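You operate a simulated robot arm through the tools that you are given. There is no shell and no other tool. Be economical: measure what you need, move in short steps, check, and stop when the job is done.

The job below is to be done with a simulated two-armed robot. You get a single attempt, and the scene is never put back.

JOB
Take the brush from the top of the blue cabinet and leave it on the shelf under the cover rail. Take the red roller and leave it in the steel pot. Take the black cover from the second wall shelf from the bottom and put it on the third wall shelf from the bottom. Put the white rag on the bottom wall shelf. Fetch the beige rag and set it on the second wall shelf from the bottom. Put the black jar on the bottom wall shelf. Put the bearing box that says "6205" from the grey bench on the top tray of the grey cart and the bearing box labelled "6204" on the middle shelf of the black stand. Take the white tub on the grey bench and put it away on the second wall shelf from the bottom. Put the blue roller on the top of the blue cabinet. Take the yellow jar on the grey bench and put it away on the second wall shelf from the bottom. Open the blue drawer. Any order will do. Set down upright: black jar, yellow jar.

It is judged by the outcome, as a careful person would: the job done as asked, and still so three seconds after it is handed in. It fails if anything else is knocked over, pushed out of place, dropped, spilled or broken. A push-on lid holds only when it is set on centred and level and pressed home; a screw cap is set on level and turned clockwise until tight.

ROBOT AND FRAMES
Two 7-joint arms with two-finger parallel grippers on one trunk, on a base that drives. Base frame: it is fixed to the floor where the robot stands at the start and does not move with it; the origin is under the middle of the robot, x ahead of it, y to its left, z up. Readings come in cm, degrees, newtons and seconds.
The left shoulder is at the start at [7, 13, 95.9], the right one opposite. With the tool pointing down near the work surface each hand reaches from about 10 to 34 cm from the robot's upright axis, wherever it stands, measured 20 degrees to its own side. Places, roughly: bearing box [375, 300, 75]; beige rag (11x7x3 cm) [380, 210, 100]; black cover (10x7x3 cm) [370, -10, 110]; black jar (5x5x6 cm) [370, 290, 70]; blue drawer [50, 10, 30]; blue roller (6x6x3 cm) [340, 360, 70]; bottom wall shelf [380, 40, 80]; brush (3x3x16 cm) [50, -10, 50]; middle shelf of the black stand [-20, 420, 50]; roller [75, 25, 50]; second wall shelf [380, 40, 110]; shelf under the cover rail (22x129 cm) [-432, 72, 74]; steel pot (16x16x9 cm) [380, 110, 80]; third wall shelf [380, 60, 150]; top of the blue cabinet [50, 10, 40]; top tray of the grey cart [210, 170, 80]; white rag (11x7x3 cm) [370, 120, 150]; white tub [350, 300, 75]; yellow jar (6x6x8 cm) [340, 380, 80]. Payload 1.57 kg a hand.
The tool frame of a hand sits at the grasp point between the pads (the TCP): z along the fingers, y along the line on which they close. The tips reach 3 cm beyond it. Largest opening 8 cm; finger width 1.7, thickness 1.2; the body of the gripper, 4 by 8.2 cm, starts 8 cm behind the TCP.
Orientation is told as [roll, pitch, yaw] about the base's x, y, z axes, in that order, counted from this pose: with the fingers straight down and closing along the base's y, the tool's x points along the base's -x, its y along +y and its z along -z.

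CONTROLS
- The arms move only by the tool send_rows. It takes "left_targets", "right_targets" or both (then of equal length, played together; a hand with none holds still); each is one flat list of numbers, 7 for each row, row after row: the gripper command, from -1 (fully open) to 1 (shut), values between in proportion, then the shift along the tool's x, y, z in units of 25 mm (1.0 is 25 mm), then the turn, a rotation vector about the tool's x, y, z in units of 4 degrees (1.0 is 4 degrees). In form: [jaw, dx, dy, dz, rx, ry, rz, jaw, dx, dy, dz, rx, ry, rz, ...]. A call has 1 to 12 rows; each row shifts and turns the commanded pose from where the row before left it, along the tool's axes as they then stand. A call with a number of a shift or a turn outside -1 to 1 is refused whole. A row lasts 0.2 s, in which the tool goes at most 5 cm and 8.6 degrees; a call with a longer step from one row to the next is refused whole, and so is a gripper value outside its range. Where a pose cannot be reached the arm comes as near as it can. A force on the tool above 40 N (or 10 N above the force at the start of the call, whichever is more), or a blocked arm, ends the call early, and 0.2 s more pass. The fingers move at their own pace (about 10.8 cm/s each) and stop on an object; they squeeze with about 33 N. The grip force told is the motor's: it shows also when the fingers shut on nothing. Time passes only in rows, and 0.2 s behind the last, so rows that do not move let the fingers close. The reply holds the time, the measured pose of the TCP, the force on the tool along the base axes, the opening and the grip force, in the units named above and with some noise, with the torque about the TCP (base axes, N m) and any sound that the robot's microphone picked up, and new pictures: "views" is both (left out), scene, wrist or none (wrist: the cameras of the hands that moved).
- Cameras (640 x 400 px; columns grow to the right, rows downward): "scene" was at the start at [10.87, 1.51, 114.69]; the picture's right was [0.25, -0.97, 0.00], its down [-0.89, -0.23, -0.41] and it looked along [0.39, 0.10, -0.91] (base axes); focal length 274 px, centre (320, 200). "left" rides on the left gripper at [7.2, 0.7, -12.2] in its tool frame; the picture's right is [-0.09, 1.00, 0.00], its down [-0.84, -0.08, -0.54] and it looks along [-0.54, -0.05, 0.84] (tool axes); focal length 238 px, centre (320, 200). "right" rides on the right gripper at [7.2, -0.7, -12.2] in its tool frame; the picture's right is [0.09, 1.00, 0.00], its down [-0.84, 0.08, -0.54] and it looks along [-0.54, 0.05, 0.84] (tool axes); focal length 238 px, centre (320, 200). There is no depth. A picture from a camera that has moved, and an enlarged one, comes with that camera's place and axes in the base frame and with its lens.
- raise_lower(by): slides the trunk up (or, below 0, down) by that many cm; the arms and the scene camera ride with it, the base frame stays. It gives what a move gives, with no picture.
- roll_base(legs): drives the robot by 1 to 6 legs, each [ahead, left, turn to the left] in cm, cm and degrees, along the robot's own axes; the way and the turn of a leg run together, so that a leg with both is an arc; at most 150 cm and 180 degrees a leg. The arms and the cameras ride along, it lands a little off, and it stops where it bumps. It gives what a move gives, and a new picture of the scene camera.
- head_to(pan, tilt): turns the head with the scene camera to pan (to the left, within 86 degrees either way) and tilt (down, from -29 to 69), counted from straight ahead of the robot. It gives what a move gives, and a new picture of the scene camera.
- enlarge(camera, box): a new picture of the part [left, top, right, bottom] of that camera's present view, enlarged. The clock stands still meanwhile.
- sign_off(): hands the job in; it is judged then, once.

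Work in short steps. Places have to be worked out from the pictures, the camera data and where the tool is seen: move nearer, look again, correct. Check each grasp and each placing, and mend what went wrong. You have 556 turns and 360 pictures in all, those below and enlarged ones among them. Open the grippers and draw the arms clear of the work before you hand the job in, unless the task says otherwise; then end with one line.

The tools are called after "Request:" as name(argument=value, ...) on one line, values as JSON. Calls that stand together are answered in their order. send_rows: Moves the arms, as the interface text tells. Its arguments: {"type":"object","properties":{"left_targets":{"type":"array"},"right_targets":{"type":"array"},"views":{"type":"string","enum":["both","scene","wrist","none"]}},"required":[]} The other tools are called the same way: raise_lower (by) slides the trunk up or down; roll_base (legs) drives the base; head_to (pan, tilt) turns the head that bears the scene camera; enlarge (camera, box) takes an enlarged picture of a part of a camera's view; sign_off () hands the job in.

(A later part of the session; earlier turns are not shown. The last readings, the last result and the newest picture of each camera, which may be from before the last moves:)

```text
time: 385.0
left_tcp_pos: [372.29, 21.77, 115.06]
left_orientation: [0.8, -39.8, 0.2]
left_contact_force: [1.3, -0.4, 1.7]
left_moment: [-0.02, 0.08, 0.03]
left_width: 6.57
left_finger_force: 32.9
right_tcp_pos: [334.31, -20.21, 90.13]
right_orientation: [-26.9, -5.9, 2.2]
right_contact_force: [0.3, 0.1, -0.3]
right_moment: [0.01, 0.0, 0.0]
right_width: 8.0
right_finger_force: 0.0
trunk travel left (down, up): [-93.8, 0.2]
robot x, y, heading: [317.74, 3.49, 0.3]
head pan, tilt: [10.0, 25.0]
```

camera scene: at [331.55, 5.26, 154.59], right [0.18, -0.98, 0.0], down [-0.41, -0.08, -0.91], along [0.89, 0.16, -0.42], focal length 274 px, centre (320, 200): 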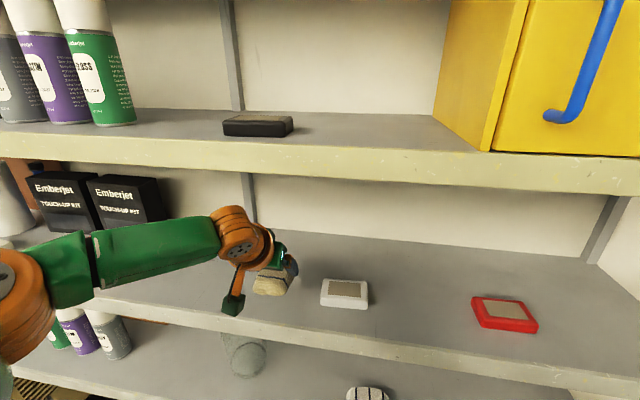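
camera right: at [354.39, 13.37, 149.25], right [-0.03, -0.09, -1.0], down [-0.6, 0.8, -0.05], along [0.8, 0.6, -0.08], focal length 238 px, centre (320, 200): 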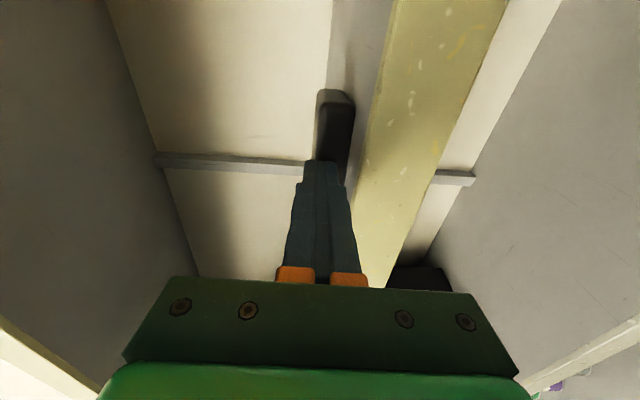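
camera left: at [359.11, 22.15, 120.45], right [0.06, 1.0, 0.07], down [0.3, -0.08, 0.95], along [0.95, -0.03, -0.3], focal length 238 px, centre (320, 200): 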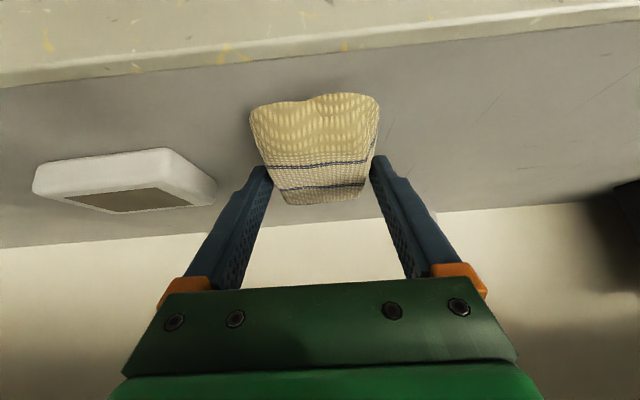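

Light contact begins; I open the fingers and lift away.

Request:
send_rows(left_targets=[0, 0, 0, 0, 0, 0, 0, -1, 0, 0, 0, 0, 0, 0, -1, 0, 0, 0, 0, 0, 0, -1, -0.5, 0, -0.6, 0, 0, 0, -1, -0.5, 0, -0.6, 0, 0, 0], views="wrist")

```text
time: 386.2
left_tcp_pos: [372.15, 21.67, 118.88]
left_orientation: [1.0, -39.9, 0.2]
left_contact_force: [0.1, 0.1, 0.4]
left_moment: [-0.02, -0.03, 0.02]
left_width: 8.01
left_finger_force: 0.0
right_tcp_pos: [334.38, -20.21, 90.18]
right_orientation: [-26.9, -6.0, 2.3]
right_contact_force: [0.5, 0.8, 0.5]
right_moment: [0.0, 0.01, 0.02]
right_width: 8.0
right_finger_force: 0.1
trunk travel left (down, up): [-93.8, 0.2]
robot x, y, heading: [317.74, 3.59, 0.4]
head pan, tilt: [10.0, 25.0]
camera left: at [358.93, 22.04, 123.6], right [0.06, 1.0, 0.07], down [0.3, -0.08, 0.95], along [0.95, -0.03, -0.3], focal length 238 px, centre (320, 200)
```

left: 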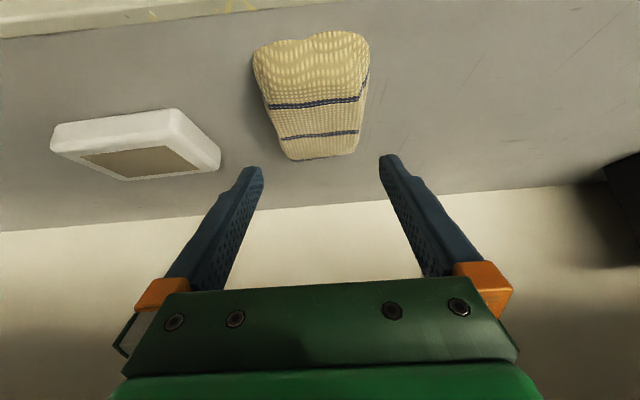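

The beige rag is placed on shelf two. Now the grey bench: I back off and drive to face it.

Request:
roll_base(legs=[[-33, 0, -0.4], [0, 140, 0], [0, 140, 0]])

Request:
head_to(pan=15, tilt=35)

```text
time: 401.7
left_tcp_pos: [345.37, 304.48, 118.91]
left_orientation: [0.9, -39.9, -0.7]
left_contact_force: [-0.1, -1.0, 0.4]
left_moment: [0.04, 0.04, -0.01]
left_width: 8.01
left_finger_force: 0.0
right_tcp_pos: [306.82, 263.27, 90.17]
right_orientation: [-27.1, -6.0, 1.4]
right_contact_force: [0.5, -0.4, 0.1]
right_moment: [0.03, -0.02, -0.01]
right_width: 8.03
right_finger_force: 0.0
trunk travel left (down, up): [-93.8, 0.2]
robot x, y, heading: [290.62, 287.43, -0.5]
head pan, tilt: [10.0, 25.0]
camera scene: at [304.72, 288.8, 154.56], right [0.16, -0.99, 0.0], down [-0.42, -0.07, -0.91], along [0.89, 0.15, -0.42], focal length 274 px, centre (320, 200)
```

scene: 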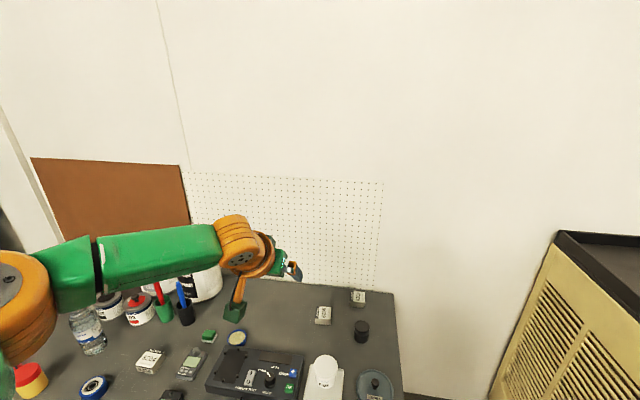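

```text
time: 402.5
left_tcp_pos: [345.33, 304.54, 118.93]
left_orientation: [1.0, -40.0, -0.7]
left_contact_force: [0.0, 0.0, -1.1]
left_moment: [-0.02, -0.04, 0.0]
left_width: 8.0
left_finger_force: 0.2
right_tcp_pos: [306.79, 263.47, 90.2]
right_orientation: [-26.9, -6.0, 1.5]
right_contact_force: [-0.3, 0.5, 0.3]
right_moment: [0.01, 0.0, -0.01]
right_width: 8.01
right_finger_force: 0.0
trunk travel left (down, up): [-93.8, 0.2]
robot x, y, heading: [290.52, 287.36, -0.8]
head pan, tilt: [15.0, 35.0]
camera scene: at [304.16, 289.57, 152.99], right [0.25, -0.97, 0.0], down [-0.56, -0.14, -0.82], along [0.79, 0.2, -0.57], focal length 274 px, centre (320, 200)
```

scene: 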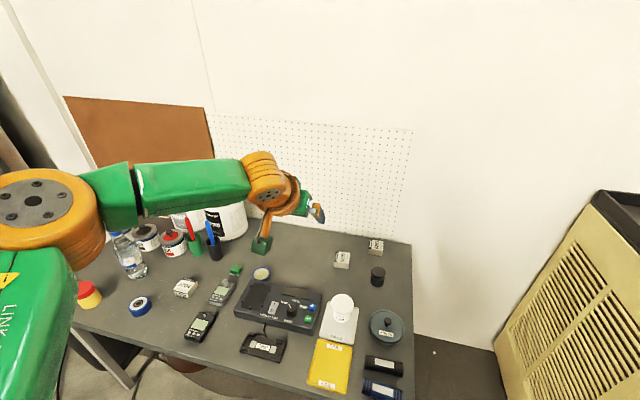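

I enlarge the bench to read the boxes and identify items.

Request:
enlarge(camera="scene", box=[310, 220, 430, 295])

Request:
enlarge(camera="scene", box=[60, 220, 260, 345])

Request:
enlarge(camera="scene", box=[230, 270, 430, 395])

```text
5.33 times, centred on (370, 258) of scene
camera zoom: at [304.16, 289.57, 152.99], right [0.25, -0.97, 0.0], down [-0.56, -0.14, -0.82], along [0.79, 0.2, -0.57], focal length 1462 px, centre (53, -107)
```

zoom: 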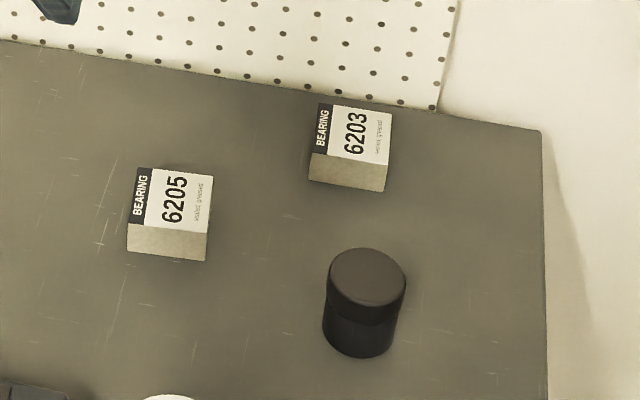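

```text
3.20 times, centred on (160, 282) of scene
camera zoom: at [304.16, 289.57, 152.99], right [0.25, -0.97, 0.0], down [-0.56, -0.14, -0.82], along [0.79, 0.2, -0.57], focal length 877 px, centre (832, -64)
```

zoom: 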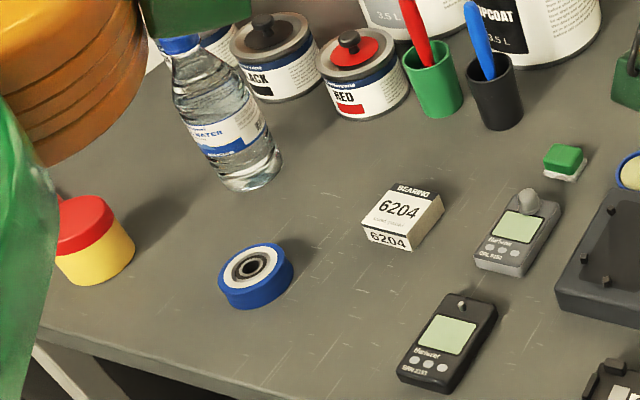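

```text
3.20 times, centred on (330, 332) of scene
camera zoom: at [304.16, 289.57, 152.99], right [0.25, -0.97, 0.0], down [-0.56, -0.14, -0.82], along [0.79, 0.2, -0.57], focal length 877 px, centre (288, -224)
```

zoom: 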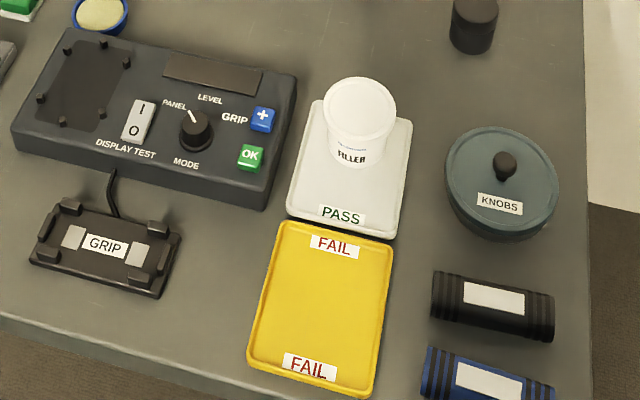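

Items identified: "6205" at ≈(376,299), black jar ≈(371,285), FILLER tub ≈(352,295), "6204" ≈(350,348), blue roller ≈(340,358), yellow jar ≈(338,373). I lower the trunk and straighten the right hand.

Request:
raise_lower(by=-20)

Request:
send_rows(right_targets=[-1, -0.3, 0, -0.3, -1, 0, 0, -1, -0.3, 0, -0.3, -1, 0, 0, -1, -0.3, 0, -0.3, -1, 0, 0, -1, -0.3, 0, -0.3, -1, 0, 0, -1, -0.3, 0, -0.3, -1, 0, 0, -1, -0.3, 0, -0.3, -1, 0, 0, -1, -0.3, 0, -0.3, -0.7, 0, 0], views="none")

Request:
send_rows(right_targets=[-1, -0.3, 0, -0.3, 0, -1, 0, -1, -0.3, 0, -0.3, 0, -1, 0, -1, -0.3, 0, -0.3, 0, -1, 0, -1, -0.3, 0, -0.3, 0, -1, 0, -1, -0.3, 0, -0.3, 0, -1, 0, -1, -0.3, 0, -0.2, 0, -1, 0, -1, -0.3, 0, -0.1, 0, -1, 0, -1, -0.3, 0, 0, 0, -1, 0, -1, -0.3, 0, 0.1, 0, -1, 0, -1, -0.3, 0, 0.2, 0, -1, 0, -1, -0.3, 0, 0.2, 0, -1, 0], views="none")

```text
time: 404.6
left_tcp_pos: [345.35, 304.78, 98.92]
left_orientation: [1.0, -40.0, -0.7]
left_contact_force: [-0.4, 0.5, 0.0]
left_moment: [0.01, 0.06, 0.0]
left_width: 8.02
left_finger_force: 0.2
right_tcp_pos: [306.92, 263.45, 70.18]
right_orientation: [-27.0, -6.0, 1.4]
right_contact_force: [0.2, 0.0, -0.8]
right_moment: [0.0, -0.02, 0.0]
right_width: 7.99
right_finger_force: 0.1
trunk travel left (down, up): [-73.8, 20.2]
robot x, y, heading: [290.27, 287.2, -0.5]
head pan, tilt: [15.0, 35.0]
```

```text
time: 406.2
left_tcp_pos: [345.37, 304.62, 98.99]
left_orientation: [0.9, -40.0, -0.7]
left_contact_force: [-0.8, 0.0, 0.6]
left_moment: [-0.02, 0.0, 0.02]
left_width: 8.0
left_finger_force: 0.0
right_tcp_pos: [311.48, 265.01, 75.74]
right_orientation: [-0.2, -6.0, 1.4]
right_contact_force: [-0.5, -0.1, 0.5]
right_moment: [-0.02, -0.01, -0.02]
right_width: 8.01
right_finger_force: 0.1
trunk travel left (down, up): [-73.8, 20.2]
robot x, y, heading: [290.23, 287.34, -0.5]
head pan, tilt: [15.0, 35.0]
```

```text
time: 408.6
left_tcp_pos: [345.29, 304.59, 98.94]
left_orientation: [0.9, -39.9, -0.8]
left_contact_force: [1.2, -0.6, 0.4]
left_moment: [0.04, 0.01, 0.02]
left_width: 8.0
left_finger_force: 0.0
right_tcp_pos: [320.62, 264.04, 79.75]
right_orientation: [-0.3, -50.1, 1.7]
right_contact_force: [-0.5, 0.2, 0.0]
right_moment: [0.0, -0.01, 0.0]
right_width: 8.0
right_finger_force: 0.1
right hand out of reach, approached as far as the arm can: row 2, 3, 4, 5, 6
trunk travel left (down, up): [-73.8, 20.2]
robot x, y, heading: [290.19, 287.25, -0.6]
head pan, tilt: [15.0, 35.0]
```

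Request:
send_rows(right_targets=[-1, -0.92, 0.3, 0.42, 0, 0, 0, -1, -0.92, 0.3, 0.42, 0, 0, 0, -1, -0.92, 0.3, 0.42, 0, 0, 0, -1, -0.92, 0.3, 0.42, 0, 0, 0, -1, -0.92, 0.3, 0.42, 0, 0, 0, -1, -0.92, 0.3, 0.42, 0, 0, 0, -1, -0.92, 0.3, 0.42, 0, 0, 0, -1, -0.92, 0.3, 0.42, 0, 0, 0, -1, -0.92, 0.3, 0.42, 0, 0, 0, -1, -0.92, 0.3, 0.42, 0, 0, 0], views="none")

Request:
roll_base(legs=[[12, 8, 0.5]])

Request:
send_rows(right_targets=[-1, 0, 0, 0, 0, 0, 0], views="wrist")

```text
time: 410.8
left_tcp_pos: [345.43, 304.63, 98.85]
left_orientation: [0.9, -39.8, -0.7]
left_contact_force: [0.5, 0.0, 0.2]
left_moment: [-0.01, 0.01, 0.02]
left_width: 8.0
left_finger_force: 0.1
right_tcp_pos: [343.29, 272.29, 90.59]
right_orientation: [-0.4, -49.9, 1.7]
right_contact_force: [0.4, 0.0, -0.1]
right_moment: [0.02, -0.01, 0.0]
right_width: 8.01
right_finger_force: 0.1
trunk travel left (down, up): [-73.8, 20.2]
robot x, y, heading: [290.43, 287.43, -0.6]
head pan, tilt: [15.0, 35.0]
```

```text
time: 412.2
left_tcp_pos: [357.11, 313.03, 98.91]
left_orientation: [0.9, -40.0, -0.3]
left_contact_force: [0.3, -1.3, 0.2]
left_moment: [-0.01, 0.01, -0.01]
left_width: 7.99
left_finger_force: 0.1
right_tcp_pos: [355.16, 280.53, 90.73]
right_orientation: [-0.4, -50.1, 2.1]
right_contact_force: [-0.3, -0.2, -0.3]
right_moment: [-0.01, 0.01, 0.02]
right_width: 8.03
right_finger_force: 0.1
trunk travel left (down, up): [-73.8, 20.2]
robot x, y, heading: [302.48, 295.29, 0.2]
head pan, tilt: [15.0, 35.0]
camera scene: at [315.95, 297.6, 133.01], right [0.26, -0.97, 0.0], down [-0.55, -0.15, -0.82], along [0.79, 0.21, -0.57], focal length 274 px, centre (320, 200)
```

scene: 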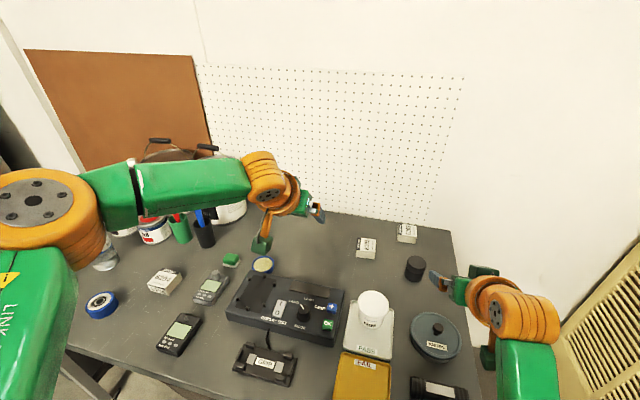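

```text
time: 412.6
left_tcp_pos: [357.16, 312.99, 99.02]
left_orientation: [1.0, -39.9, -0.2]
left_contact_force: [-0.1, 0.5, -0.1]
left_moment: [0.01, -0.03, -0.01]
left_width: 8.01
left_finger_force: 0.0
right_tcp_pos: [355.35, 280.61, 90.66]
right_orientation: [-0.3, -49.9, 2.1]
right_contact_force: [-0.6, -0.7, 0.3]
right_moment: [0.01, 0.03, 0.02]
right_width: 7.97
right_finger_force: 0.1
trunk travel left (down, up): [-73.8, 20.2]
robot x, y, heading: [302.61, 295.48, -0.1]
head pan, tilt: [15.0, 35.0]
camera right: at [341.35, 279.55, 92.97], right [-0.09, 0.99, -0.07], down [0.12, 0.09, 0.99], along [0.99, 0.08, -0.13], focal length 238 px, centre (320, 200)
```

right: 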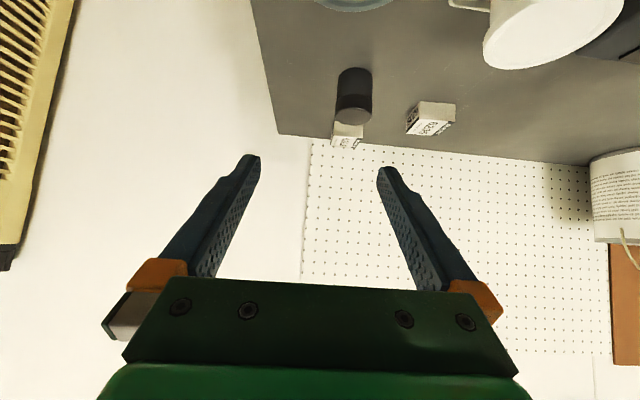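

Black jar: centre ≈(373,286), bench z≈69.7, top 75.7. I raise the right hand, steepen it, lower the trunk for reach, and drive 9 cm closer.

Request:
send_rows(right_targets=[-1, -0.72, 0.1, -0.6, 0, 0.5, 0, -1, -0.72, 0.1, -0.6, 0, 0.5, 0, -1, -0.7, 0.1, -0.65, 0, 0.5, 0, -1, -0.65, 0.1, -0.7, 0, 0.5, 0, -1, -0.6, 0.1, -0.7, 0, 0.5, 0, -1, -0.6, 0.1, -0.7, 0, 0.5, 0], views="none")

Request:
raise_lower(by=-15)

Request:
roll_base(legs=[[9, 1.5, 0]])

Request:
send_rows(right_targets=[-1, 0, 0, 0, 0, 0, 0], views="wrist")

```text
time: 414.0
left_tcp_pos: [357.2, 313.16, 98.91]
left_orientation: [0.8, -39.9, -0.3]
left_contact_force: [-0.1, -0.3, 0.2]
left_moment: [0.01, -0.01, 0.0]
left_width: 7.97
left_finger_force: 0.0
right_tcp_pos: [355.19, 282.24, 104.53]
right_orientation: [-0.3, -38.0, 2.0]
right_contact_force: [0.0, 0.7, -0.2]
right_moment: [0.01, 0.02, -0.01]
right_width: 8.0
right_finger_force: 0.1
trunk travel left (down, up): [-73.8, 20.2]
robot x, y, heading: [302.5, 295.13, -0.0]
head pan, tilt: [15.0, 35.0]
```

```text
time: 415.7
left_tcp_pos: [357.13, 313.13, 83.83]
left_orientation: [0.9, -39.9, -0.2]
left_contact_force: [0.6, -1.2, -0.8]
left_moment: [0.0, 0.0, 0.02]
left_width: 7.98
left_finger_force: 0.0
right_tcp_pos: [355.14, 282.18, 89.63]
right_orientation: [-0.3, -38.0, 2.0]
right_contact_force: [-0.1, -1.0, 0.6]
right_moment: [0.03, 0.03, -0.01]
right_width: 8.02
right_finger_force: 0.0
trunk travel left (down, up): [-58.8, 35.2]
robot x, y, heading: [302.69, 295.51, -0.1]
head pan, tilt: [15.0, 35.0]
```

```text
time: 416.8
left_tcp_pos: [365.91, 314.54, 83.91]
left_orientation: [0.9, -39.9, -0.3]
left_contact_force: [0.9, 0.1, 0.2]
left_moment: [-0.02, -0.01, -0.01]
left_width: 7.98
left_finger_force: 0.1
right_tcp_pos: [364.08, 283.58, 89.57]
right_orientation: [-0.3, -38.0, 2.0]
right_contact_force: [-0.5, 0.2, -0.4]
right_moment: [0.02, -0.01, 0.0]
right_width: 7.99
right_finger_force: 0.0
trunk travel left (down, up): [-58.8, 35.2]
robot x, y, heading: [311.59, 296.79, -0.2]
head pan, tilt: [15.0, 35.0]
camera scene: at [324.91, 299.17, 117.99], right [0.26, -0.97, 0.0], down [-0.55, -0.15, -0.82], along [0.79, 0.21, -0.57], focal length 274 px, centre (320, 200)
```

scene: 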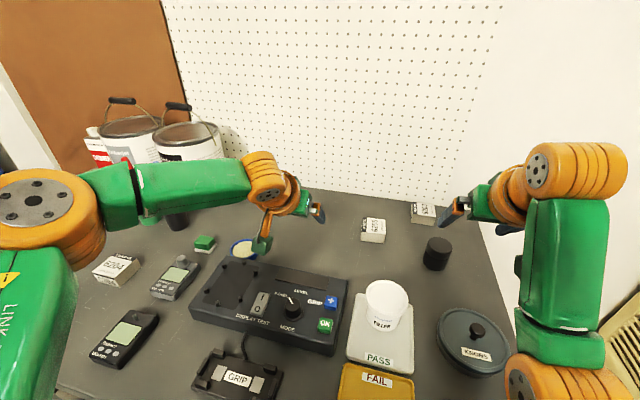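

```text
time: 417.2
left_tcp_pos: [365.96, 314.49, 83.93]
left_orientation: [0.9, -39.9, -0.3]
left_contact_force: [-0.5, -0.2, 0.3]
left_moment: [0.0, -0.01, 0.04]
left_width: 8.0
left_finger_force: 0.1
right_tcp_pos: [363.93, 283.55, 89.63]
right_orientation: [-0.3, -38.0, 2.0]
right_contact_force: [0.2, -0.2, -0.5]
right_moment: [-0.02, 0.03, 0.02]
right_width: 7.98
right_finger_force: 0.1
trunk travel left (down, up): [-58.8, 35.2]
robot x, y, heading: [310.94, 296.95, -0.4]
head pan, tilt: [15.0, 35.0]
camera right: at [350.81, 282.57, 94.76], right [-0.1, 0.99, -0.06], down [0.32, 0.09, 0.94], along [0.94, 0.08, -0.33], focal length 238 px, centre (320, 200)
```

right: 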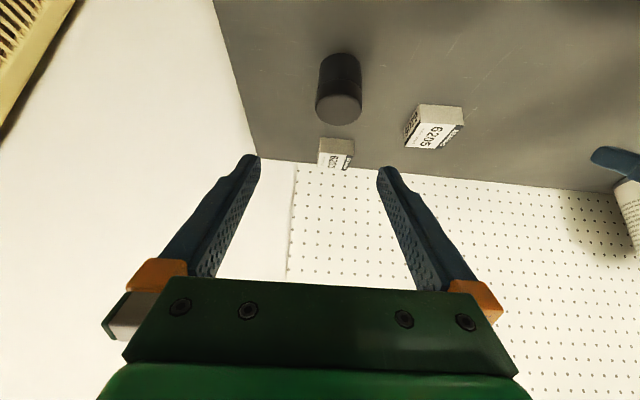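

I descend onto the jar in one straight slanted move.

Request:
send_rows(right_targets=[-1, 0.186, 0.12, 0.895, 0, 0, 0, -1, 0.186, 0.12, 0.895, 0, 0, 0, -1, 0.186, 0.12, 0.895, 0, 0, 0, -1, 0.186, 0.11, 0.895, 0, 0, 0, -1, 0.186, 0.1, 0.895, 0, 0, 0, -1, 0.186, 0.1, 0.895, 0, 0, 0, -1, 0.186, 0.1, 0.895, 0, 0, 0, -1, 0.18, 0.1, 0.87, 0, 0, 0], views="wrist")

```text
time: 419.1
left_tcp_pos: [365.09, 314.3, 84.7]
left_orientation: [0.9, -40.6, -0.4]
left_contact_force: [0.6, -0.4, 0.7]
left_moment: [-0.04, 0.0, 0.03]
left_width: 8.01
left_finger_force: 0.1
right_tcp_pos: [371.48, 286.05, 74.84]
right_orientation: [0.0, -40.2, 1.8]
right_contact_force: [-17.8, -3.1, 26.3]
right_moment: [0.89, 0.22, 0.85]
right_width: 7.72
right_finger_force: 0.0
trunk travel left (down, up): [-58.8, 35.2]
robot x, y, heading: [311.44, 297.05, -0.4]
head pan, tilt: [15.0, 35.0]
stopped in row 8 (right hand): the force on the tool passed its limit at 44 N (the readings are from after the stop); the commanded pose is now the measured one
camera right: at [358.11, 284.91, 79.51], right [-0.1, 0.99, -0.06], down [0.29, 0.09, 0.95], along [0.95, 0.08, -0.29], focal length 238 px, centre (320, 200)
```

right: 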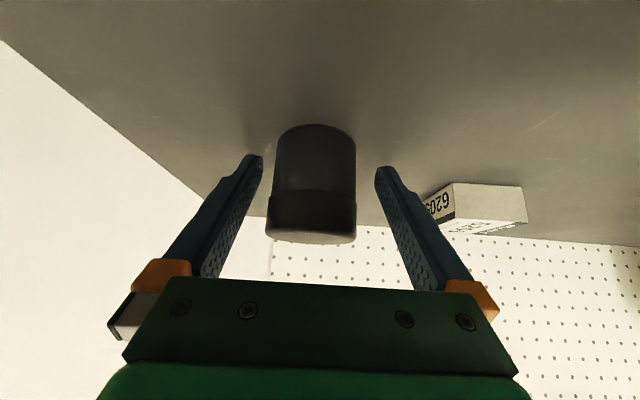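

The tips met the bench (surface ≈72). The jar stands between the fingers; I raise 0.5 cm and close.

Request:
send_rows(right_targets=[-1, -0.12, 0, -0.16, 0, 0, 0, 0, 0, 0, 0, 0, 0, 0, 1, 0, 0, 0, 0, 0, 0, 1, 0, 0, 0, 0, 0, 0], views="wrist")

```text
time: 420.1
left_tcp_pos: [365.53, 314.67, 84.22]
left_orientation: [0.6, -40.3, -0.1]
left_contact_force: [-0.8, -0.7, 0.6]
left_moment: [-0.01, -0.01, 0.04]
left_width: 8.0
left_finger_force: 0.0
right_tcp_pos: [371.76, 286.1, 74.94]
right_orientation: [-0.3, -39.6, 2.0]
right_contact_force: [-2.2, 6.8, 22.2]
right_moment: [0.82, -0.05, 0.21]
right_width: 4.87
right_finger_force: 32.9
trunk travel left (down, up): [-58.8, 35.2]
robot x, y, heading: [311.21, 296.87, -0.3]
head pan, tilt: [15.0, 35.0]
camera right: at [358.54, 285.27, 79.65], right [-0.1, 0.99, -0.06], down [0.3, 0.09, 0.95], along [0.95, 0.08, -0.3], focal length 238 px, centre (320, 200)
```

right: 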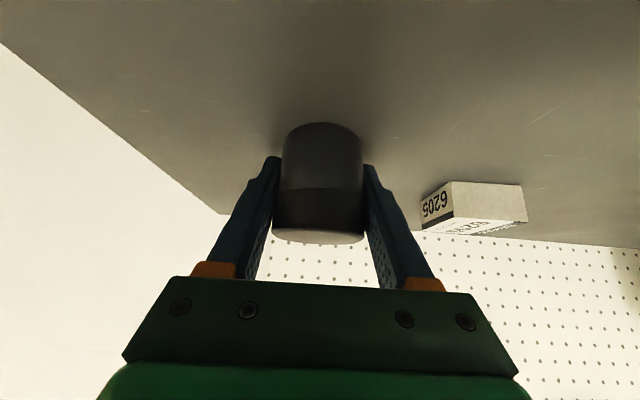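

Gripped (4.87 cm). I lift 12 cm with the trunk and look at the tub from the left wrist after moving that hand.

Request:
raise_lower(by=12)

Request:
roll_base(legs=[[-14, -6, 0.3]])

Request:
send_rows(left_targets=[-1, 0, -0.6, 0, 0, 0, 0, -1, 0, -0.6, 0, 0, 0, 0, -1, 0, -0.6, 0, 0, 0, 0, -1, 0, -0.6, 0, 0, 0, 0], views="wrist")

```text
time: 421.6
left_tcp_pos: [365.99, 314.48, 95.83]
left_orientation: [0.9, -39.8, -0.4]
left_contact_force: [-1.1, -0.3, -0.4]
left_moment: [0.0, -0.01, -0.01]
left_width: 8.01
left_finger_force: 0.1
right_tcp_pos: [372.31, 285.93, 86.21]
right_orientation: [-0.2, -38.9, 1.8]
right_contact_force: [-0.7, 0.3, -1.3]
right_moment: [-0.01, -0.02, -0.01]
right_width: 4.9
right_finger_force: 32.6
trunk travel left (down, up): [-70.8, 23.2]
robot x, y, heading: [311.27, 296.75, -0.3]
head pan, tilt: [15.0, 35.0]
```

```text
time: 423.0
left_tcp_pos: [352.34, 308.87, 95.79]
left_orientation: [0.8, -39.8, 0.0]
left_contact_force: [0.4, -0.2, -0.2]
left_moment: [-0.01, 0.0, -0.05]
left_width: 8.02
left_finger_force: 0.0
right_tcp_pos: [358.78, 280.47, 86.11]
right_orientation: [-0.1, -38.9, 2.1]
right_contact_force: [-0.4, -0.6, -0.8]
right_moment: [-0.02, -0.02, 0.02]
right_width: 4.89
right_finger_force: 32.8
trunk travel left (down, up): [-70.8, 23.2]
robot x, y, heading: [297.79, 290.82, -0.0]
head pan, tilt: [15.0, 35.0]
camera scene: at [311.43, 293.4, 129.95], right [0.26, -0.97, 0.0], down [-0.56, -0.15, -0.82], along [0.79, 0.21, -0.58], focal length 274 px, centre (320, 200)
```

scene: 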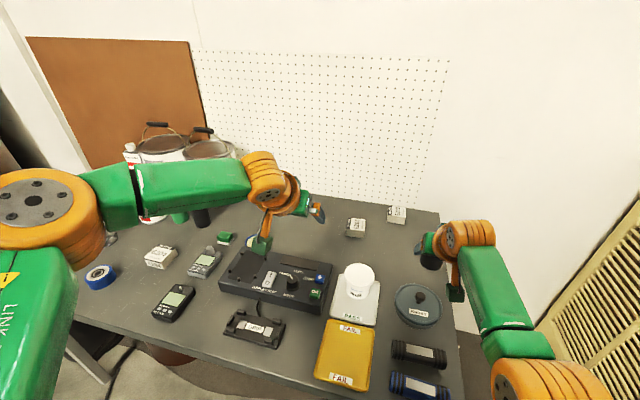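

```text
time: 424.0
left_tcp_pos: [350.07, 305.14, 95.96]
left_orientation: [0.7, -39.9, 0.0]
left_contact_force: [0.3, 0.3, -0.6]
left_moment: [0.01, -0.02, 0.02]
left_width: 7.99
left_finger_force: 0.0
left hand out of reach, approached as far as the arm can: row 2, 3, 4
right_tcp_pos: [358.6, 280.43, 86.19]
right_orientation: [-0.1, -39.0, 2.1]
right_contact_force: [0.2, 1.2, -0.7]
right_moment: [0.02, 0.02, 0.01]
right_width: 4.89
right_finger_force: 32.9
trunk travel left (down, up): [-70.8, 23.2]
robot x, y, heading: [297.58, 291.4, -0.0]
head pan, tilt: [15.0, 35.0]
camera left: at [336.78, 305.56, 100.69], right [0.06, 1.0, 0.07], down [0.3, -0.09, 0.95], along [0.95, -0.04, -0.3], focal length 238 px, centre (320, 200)
```

left: 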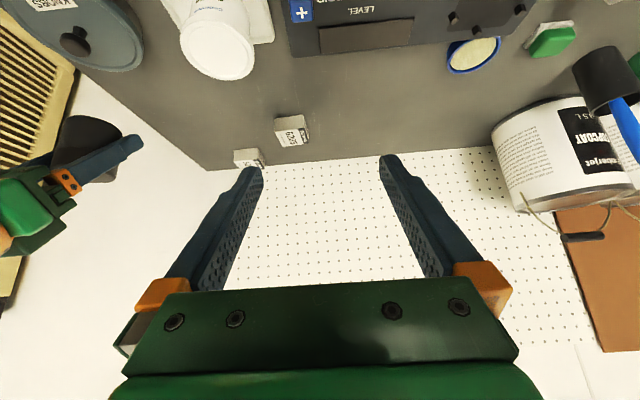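

Tub lid at ≈(356,295). I shift the base right 12 so the left arm lines up with the tub, then view it.

Request:
roll_base(legs=[[4, -12, 0]])

Request:
send_rows(left_targets=[-1, 0.25, 0.15, 0.4, 0, 0, 0, -1, 0.25, 0.15, 0.4, 0, 0, 0], views="wrist")

```text
time: 425.3
left_tcp_pos: [354.05, 293.36, 96.15]
left_orientation: [0.7, -39.9, 0.1]
left_contact_force: [-0.2, -0.1, 0.8]
left_moment: [-0.01, 0.01, 0.02]
left_width: 8.02
left_finger_force: 0.0
right_tcp_pos: [362.53, 268.69, 86.2]
right_orientation: [-0.1, -39.0, 2.4]
right_contact_force: [0.4, 0.6, -0.8]
right_moment: [0.01, 0.0, 0.02]
right_width: 4.9
right_finger_force: 32.6
trunk travel left (down, up): [-70.8, 23.2]
robot x, y, heading: [301.5, 278.86, 0.2]
head pan, tilt: [15.0, 35.0]
camera scene: at [315.18, 281.49, 129.98], right [0.26, -0.96, 0.0], down [-0.55, -0.15, -0.82], along [0.79, 0.22, -0.57], focal length 274 px, centre (320, 200)
```

scene: 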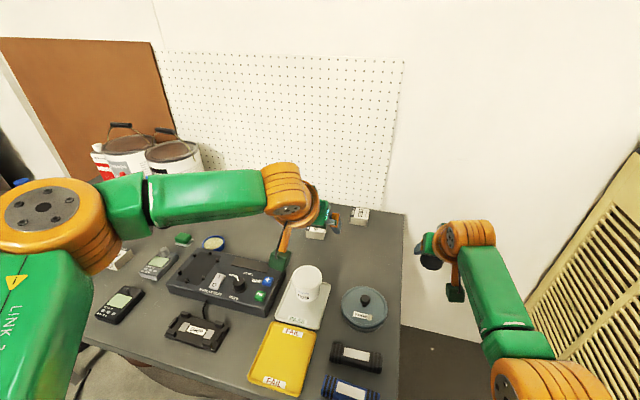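

```text
time: 425.9
left_tcp_pos: [354.26, 294.14, 93.66]
left_orientation: [0.8, -39.9, 0.2]
left_contact_force: [0.0, 0.7, 0.1]
left_moment: [-0.01, 0.0, -0.01]
left_width: 7.95
left_finger_force: 0.1
right_tcp_pos: [362.63, 268.65, 86.23]
right_orientation: [-0.1, -38.9, 2.4]
right_contact_force: [0.4, -0.1, -0.9]
right_moment: [0.01, 0.0, -0.02]
right_width: 4.88
right_finger_force: 32.7
trunk travel left (down, up): [-70.8, 23.2]
robot x, y, heading: [301.81, 279.16, 0.6]
head pan, tilt: [15.0, 35.0]
camera left: at [341.01, 294.53, 98.39], right [0.06, 1.0, 0.07], down [0.29, -0.08, 0.95], along [0.95, -0.03, -0.3], focal length 238 px, centre (320, 200)
```

left: 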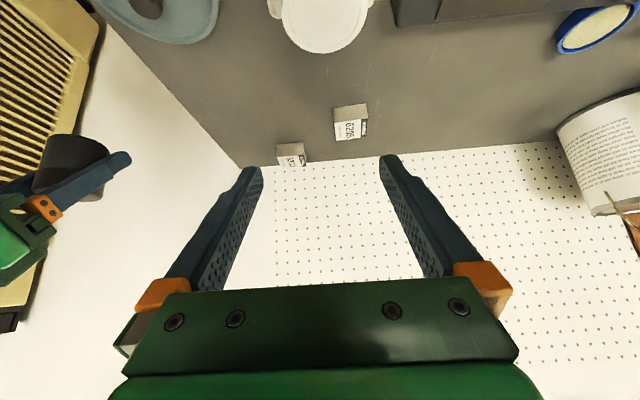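

The lid is ≈7.1 cm wide, so centring matters. I draw back and lower a bit for a full view of the tub.

Request:
send_rows(left_targets=[-1, 0.77, 0.12, -0.15, 0, 0, 0, -1, 0.77, 0.12, -0.15, 0, 0, 0, -1, 0.77, 0.12, -0.15, 0, 0, 0, -1, 0.77, 0.12, -0.15, 0, 0, 0], views="wrist")

```text
time: 426.9
left_tcp_pos: [347.52, 295.21, 90.06]
left_orientation: [0.8, -40.0, 0.2]
left_contact_force: [-0.3, 1.1, 0.2]
left_moment: [0.07, -0.03, -0.02]
left_width: 8.03
left_finger_force: 0.1
right_tcp_pos: [362.6, 268.61, 86.33]
right_orientation: [-0.1, -39.0, 2.4]
right_contact_force: [-0.4, 1.0, 0.2]
right_moment: [0.0, -0.01, 0.0]
right_width: 4.88
right_finger_force: 33.0
trunk travel left (down, up): [-70.8, 23.2]
robot x, y, heading: [301.65, 279.02, 0.5]
head pan, tilt: [15.0, 35.0]
camera left: at [334.17, 295.59, 94.7], right [0.06, 1.0, 0.07], down [0.29, -0.08, 0.95], along [0.95, -0.03, -0.3], focal length 238 px, centre (320, 200)
```

left: 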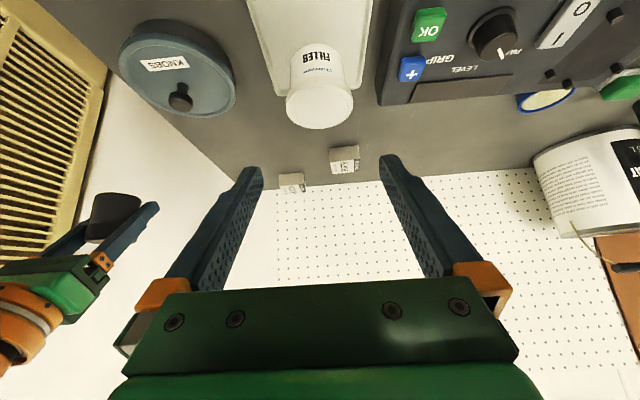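

Tub centre ≈(354.8,295.6). I descend to straddle its body.

Request:
send_rows(left_targets=[-1, 0.235, 0.04, 0.934, 0, 0, 0, -1, 0.235, 0.04, 0.934, 0, 0, 0, -1, 0.235, 0.03, 0.934, 0, 0, 0, -1, 0.235, 0.03, 0.934, 0, 0, 0, -1, 0.235, 0, 0.934, 0, 0, 0], views="wrist")

```text
time: 428.1
left_tcp_pos: [350.13, 298.41, 82.39]
left_orientation: [0.8, -40.0, 0.2]
left_contact_force: [0.9, -0.2, 0.3]
left_moment: [-0.01, -0.04, 0.01]
left_width: 7.98
left_finger_force: 0.0
left hand out of reach, approached as far as the arm can: row 3, 4, 5
right_tcp_pos: [362.66, 268.61, 86.24]
right_orientation: [-0.1, -38.9, 2.4]
right_contact_force: [0.0, 0.2, -0.6]
right_moment: [-0.01, 0.02, -0.02]
right_width: 4.85
right_finger_force: 33.2
trunk travel left (down, up): [-70.8, 23.2]
robot x, y, heading: [301.98, 278.88, 0.3]
head pan, tilt: [15.0, 35.0]
camera left: at [336.91, 298.84, 87.11], right [0.06, 1.0, 0.07], down [0.3, -0.08, 0.95], along [0.95, -0.04, -0.3], focal length 238 px, centre (320, 200)
```

left: 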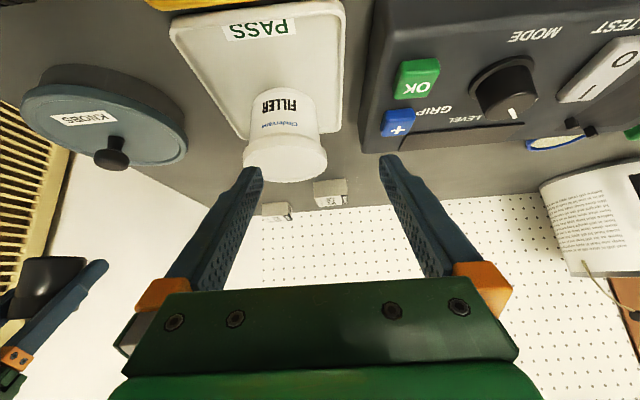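

The arm is at a limit this low; I need the trunk lower. I raise both hands relative to it, then lower the trunk 12 cm.

Request:
send_rows(left_targets=[-1, -0.64, -0.2, -0.77, 0, 0, 0, -1, -0.64, -0.2, -0.77, 0, 0, 0, -1, -0.64, -0.2, -0.77, 0, 0, 0, -1, -0.64, -0.2, -0.77, 0, 0, 0, -1, -0.64, -0.2, -0.77, 0, 0, 0], right_targets=[1, -0.63, 0, -0.78, 0, 0, 0, 1, -0.63, 0, -0.78, 0, 0, 0, 1, -0.63, 0, -0.78, 0, 0, 0, 1, -0.63, 0, -0.78, 0, 0, 0, 1, -0.63, 0, -0.78, 0, 0, 0], views="none")

Request:
raise_lower(by=-13)

Request:
send_rows(left_targets=[-1, 0, 0, 0, 0, 0, 0], views="wrist")

```text
time: 429.3
left_tcp_pos: [350.09, 295.8, 94.76]
left_orientation: [0.8, -39.9, 0.2]
left_contact_force: [0.1, -0.2, -0.3]
left_moment: [0.0, -0.01, 0.0]
left_width: 8.02
left_finger_force: 0.1
right_tcp_pos: [362.51, 268.51, 98.77]
right_orientation: [-0.2, -39.1, 2.4]
right_contact_force: [0.4, -0.2, -0.4]
right_moment: [0.01, 0.01, -0.01]
right_width: 4.9
right_finger_force: 33.4
trunk travel left (down, up): [-70.8, 23.2]
robot x, y, heading: [301.73, 278.67, 0.3]
head pan, tilt: [15.0, 35.0]
```

```text
time: 430.9
left_tcp_pos: [350.18, 295.8, 81.74]
left_orientation: [0.7, -40.0, 0.2]
left_contact_force: [0.5, -0.7, -1.2]
left_moment: [-0.01, -0.03, -0.02]
left_width: 7.97
left_finger_force: 0.0
right_tcp_pos: [362.46, 268.61, 85.69]
right_orientation: [-0.1, -39.0, 2.4]
right_contact_force: [-0.9, -0.2, -0.7]
right_moment: [-0.02, -0.03, 0.02]
right_width: 4.89
right_finger_force: 32.8
trunk travel left (down, up): [-57.8, 36.2]
robot x, y, heading: [301.29, 279.24, 0.2]
head pan, tilt: [15.0, 35.0]
```

```text
time: 431.3
left_tcp_pos: [350.28, 295.68, 81.69]
left_orientation: [0.8, -39.9, 0.3]
left_contact_force: [0.5, -0.3, -0.4]
left_moment: [0.01, -0.01, 0.02]
left_width: 8.01
left_finger_force: 0.1
right_tcp_pos: [362.55, 268.65, 85.73]
right_orientation: [-0.1, -39.0, 2.4]
right_contact_force: [0.3, 0.1, -0.9]
right_moment: [0.0, -0.03, -0.01]
right_width: 4.89
right_finger_force: 32.9
trunk travel left (down, up): [-57.8, 36.2]
robot x, y, heading: [301.79, 278.71, 0.2]
head pan, tilt: [15.0, 35.0]
camera left: at [336.96, 296.12, 86.36], right [0.06, 1.0, 0.07], down [0.3, -0.08, 0.95], along [0.95, -0.03, -0.3], focal length 238 px, centre (320, 200)
```

left: 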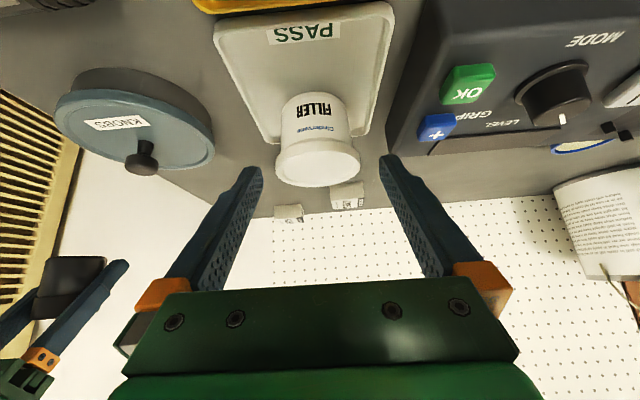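

Centred. I descend the last 6 cm and close gently.

Request:
send_rows(left_targets=[-1, 0.04, 0, 0.82, 0, 0, 0, -1, 0.04, 0, 0.82, 0, 0, 0, -1, 0.04, 0, 0.82, 0, 0, 0], views="none")

Request:
send_rows(left_targets=[0, 0, 0, 0, 0, 0, 0, 1, 0, 0, 0, 0, 0, 0, 1, 0, 0, 0, 0, 0, 0], views="wrist")

```text
time: 432.1
left_tcp_pos: [354.12, 295.88, 76.56]
left_orientation: [0.8, -39.9, 0.1]
left_contact_force: [-0.2, 0.4, 0.5]
left_moment: [0.02, 0.01, 0.0]
left_width: 8.03
left_finger_force: 0.1
right_tcp_pos: [362.59, 268.63, 85.65]
right_orientation: [-0.2, -39.0, 2.4]
right_contact_force: [0.2, -0.2, 0.0]
right_moment: [-0.04, -0.02, -0.05]
right_width: 4.89
right_finger_force: 33.1
trunk travel left (down, up): [-57.8, 36.2]
robot x, y, heading: [301.79, 279.08, 0.3]
head pan, tilt: [15.0, 35.0]
```

```text
time: 432.9
left_tcp_pos: [354.05, 295.82, 76.7]
left_orientation: [0.8, -39.8, 0.2]
left_contact_force: [0.0, -0.2, 0.0]
left_moment: [0.07, 0.01, 0.05]
left_width: 6.7
left_finger_force: 33.0
right_tcp_pos: [362.46, 268.54, 85.7]
right_orientation: [-0.1, -38.9, 2.4]
right_contact_force: [0.6, -0.2, -0.9]
right_moment: [0.0, 0.06, -0.03]
right_width: 4.88
right_finger_force: 32.7
trunk travel left (down, up): [-57.8, 36.2]
robot x, y, heading: [301.54, 278.9, 0.3]
head pan, tilt: [15.0, 35.0]
camera left: at [340.8, 296.31, 81.35], right [0.06, 1.0, 0.07], down [0.3, -0.08, 0.95], along [0.95, -0.03, -0.3], focal length 238 px, centre (320, 200)
```

left: 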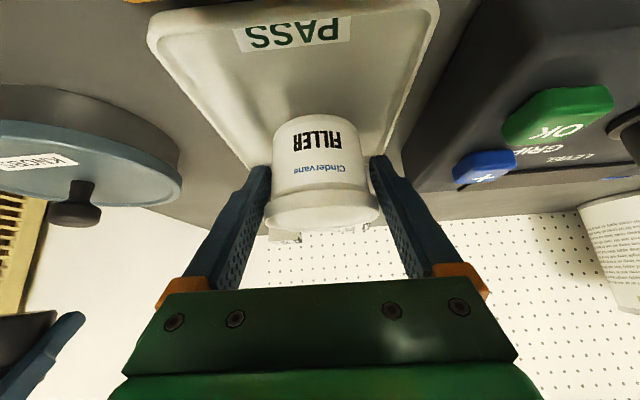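

Gripped at 6.7 cm. I lift 14 cm with the trunk, back out, and check.

Request:
raise_lower(by=14)

Request:
roll_base(legs=[[-30, 0, 0]])

Request:
send_rows(left_targets=[1, 0, 0, 0, 0, 0, 0], views="wrist")

```text
time: 434.5
left_tcp_pos: [354.08, 295.92, 90.61]
left_orientation: [0.8, -39.8, 0.2]
left_contact_force: [-0.2, 0.3, -3.0]
left_moment: [0.0, -0.01, 0.01]
left_width: 6.68
left_finger_force: 33.0
right_tcp_pos: [362.56, 268.58, 99.62]
right_orientation: [-0.1, -39.1, 2.4]
right_contact_force: [-0.2, -0.9, -1.0]
right_moment: [-0.01, -0.02, -0.05]
right_width: 4.87
right_finger_force: 33.1
trunk travel left (down, up): [-71.8, 22.2]
robot x, y, heading: [301.6, 278.92, -0.0]
head pan, tilt: [15.0, 35.0]
```

```text
time: 436.6
left_tcp_pos: [323.9, 295.71, 90.63]
left_orientation: [0.8, -39.8, 0.3]
left_contact_force: [0.4, 0.4, -2.3]
left_moment: [0.04, 0.06, 0.01]
left_width: 6.68
left_finger_force: 33.5
right_tcp_pos: [332.35, 268.57, 99.64]
right_orientation: [0.0, -38.9, 2.5]
right_contact_force: [0.6, -1.1, -1.7]
right_moment: [-0.02, 0.06, 0.0]
right_width: 4.88
right_finger_force: 33.0
trunk travel left (down, up): [-71.8, 22.2]
robot x, y, heading: [271.29, 278.82, 0.5]
head pan, tilt: [15.0, 35.0]
camera scene: at [285.16, 281.19, 130.95], right [0.26, -0.96, 0.0], down [-0.56, -0.15, -0.82], along [0.79, 0.22, -0.58], focal length 274 px, centre (320, 200)
```

scene: 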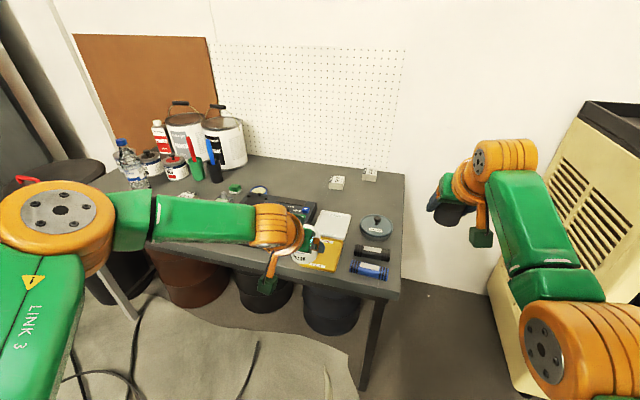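

```text
time: 437.0
left_tcp_pos: [323.75, 295.8, 90.61]
left_orientation: [0.8, -39.8, 0.2]
left_contact_force: [-0.3, 0.2, -2.7]
left_moment: [0.03, 0.08, -0.02]
left_width: 6.7
left_finger_force: 33.3
right_tcp_pos: [332.28, 268.44, 99.67]
right_orientation: [-0.2, -38.9, 2.5]
right_contact_force: [0.9, -0.1, -0.9]
right_moment: [0.06, -0.02, 0.04]
right_width: 4.9
right_finger_force: 32.9
trunk travel left (down, up): [-71.8, 22.2]
robot x, y, heading: [271.61, 278.82, 0.2]
head pan, tilt: [15.0, 35.0]
camera left: at [310.54, 296.19, 95.3], right [0.06, 1.0, 0.07], down [0.3, -0.08, 0.95], along [0.95, -0.03, -0.3], focal length 238 px, centre (320, 200)
```

left: 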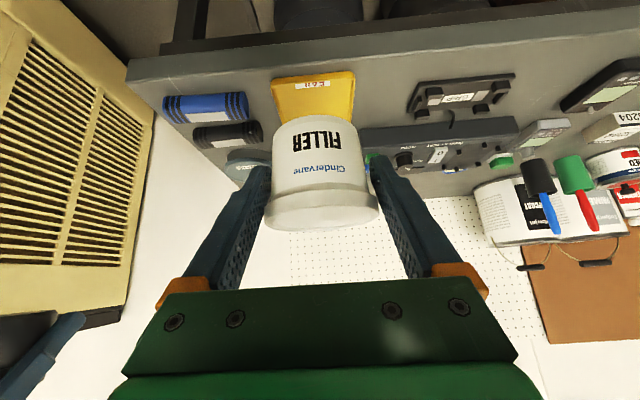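

Tub and jar are held. I pull the right hand back and down a bit, raise the left, then travel to the shelves.

Request:
send_rows(left_targets=[1, -0.6, 0, -0.72, 0, 0, 0, 1, -0.6, 0, -0.72, 0, 0, 0, 1, -0.6, 0, -0.72, 0, 0, 0, 1, 0, 0, 0, 0, 0, 0, 1, 0, 0, 0, 0, 0, 0, 1, 0, 0, 0, 0, 0, 0, 1, 0, 0, 0, 0, 0, 0], right_targets=[1, 0.9, 0, -0.14, 0, 0, 0, 1, 0.9, 0, -0.14, 0, 0, 0, 1, 0.9, 0, -0.14, 0, 0, 0, 1, 0.9, 0, -0.14, 0, 0, 0, 1, 0.9, 0, -0.14, 0, 0, 0, 1, 0.9, 0, -0.14, 0, 0, 0, 1, 0.9, 0, -0.14, 0, 0, 0], views="none")

Request:
raise_lower(by=22)

Request:
roll_base(legs=[[0, -90, -0.2], [19, -90, 0], [0, -75, 0]])

Request:
head_to(pan=10, tilt=25)

```text
time: 438.6
left_tcp_pos: [323.69, 295.87, 97.65]
left_orientation: [0.8, -39.9, 0.3]
left_contact_force: [0.0, 0.5, -3.6]
left_moment: [0.01, 0.02, -0.02]
left_width: 6.67
left_finger_force: 32.9
right_tcp_pos: [318.49, 267.71, 91.37]
right_orientation: [-0.1, -39.0, 2.4]
right_contact_force: [-0.4, -0.3, -0.8]
right_moment: [-0.01, -0.05, 0.02]
right_width: 4.84
right_finger_force: 32.8
trunk travel left (down, up): [-71.8, 22.2]
robot x, y, heading: [271.42, 278.81, 0.6]
head pan, tilt: [15.0, 35.0]
```

```text
time: 440.9
left_tcp_pos: [323.68, 295.81, 119.61]
left_orientation: [0.7, -39.8, 0.3]
left_contact_force: [0.3, 0.5, -3.3]
left_moment: [0.0, 0.03, -0.04]
left_width: 6.63
left_finger_force: 33.2
right_tcp_pos: [318.58, 267.72, 113.36]
right_orientation: [-0.1, -39.0, 2.4]
right_contact_force: [0.2, 0.1, 0.1]
right_moment: [-0.01, 0.01, 0.0]
right_width: 4.89
right_finger_force: 33.0
trunk travel left (down, up): [-93.8, 0.2]
robot x, y, heading: [270.74, 279.07, 0.5]
head pan, tilt: [15.0, 35.0]
```

```text
time: 453.8
left_tcp_pos: [343.39, 40.92, 119.65]
left_orientation: [0.7, -39.9, 0.2]
left_contact_force: [-0.3, 0.3, -3.9]
left_moment: [-0.01, 0.02, -0.02]
left_width: 6.1
left_finger_force: 33.3
right_tcp_pos: [338.02, 12.91, 113.44]
right_orientation: [-0.3, -39.0, 2.3]
right_contact_force: [-0.4, -0.7, -0.6]
right_moment: [0.01, -0.01, 0.0]
right_width: 4.85
right_finger_force: 32.8
trunk travel left (down, up): [-93.8, 0.2]
robot x, y, heading: [290.73, 24.01, 0.2]
head pan, tilt: [15.0, 35.0]
camera scene: at [304.5, 26.45, 152.96], right [0.26, -0.96, 0.0], down [-0.55, -0.15, -0.82], along [0.79, 0.21, -0.57], focal length 274 px, centre (320, 200)
```

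scene: 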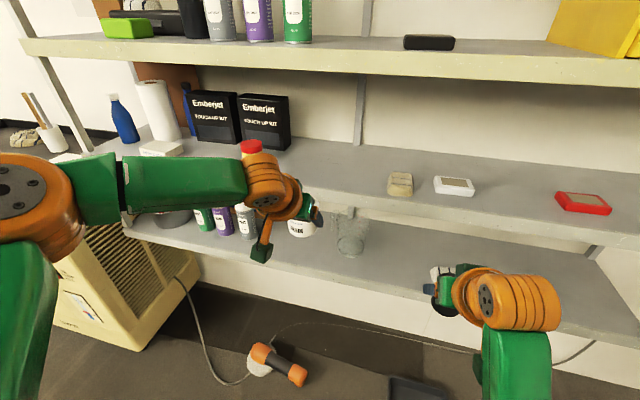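

```text
time: 454.5
left_tcp_pos: [343.34, 40.91, 119.71]
left_orientation: [0.7, -39.7, 0.2]
left_contact_force: [0.7, -0.2, -3.0]
left_moment: [0.0, 0.07, -0.02]
left_width: 6.09
left_finger_force: 33.4
right_tcp_pos: [337.97, 12.84, 113.35]
right_orientation: [-0.2, -39.1, 2.3]
right_contact_force: [0.2, 0.0, -0.9]
right_moment: [0.0, 0.01, -0.02]
right_width: 4.89
right_finger_force: 32.6
trunk travel left (down, up): [-93.8, 0.2]
robot x, y, heading: [290.5, 23.78, 0.2]
head pan, tilt: [10.0, 25.0]
camera scene: at [305.08, 25.62, 154.54], right [0.18, -0.98, 0.0], down [-0.42, -0.08, -0.91], along [0.89, 0.16, -0.42], focal length 274 px, centre (320, 200)
```

scene: 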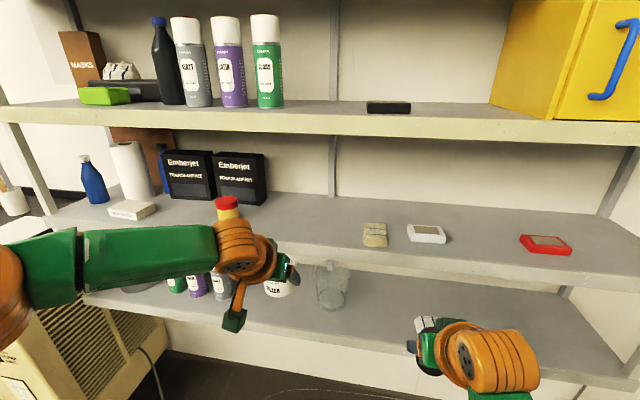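

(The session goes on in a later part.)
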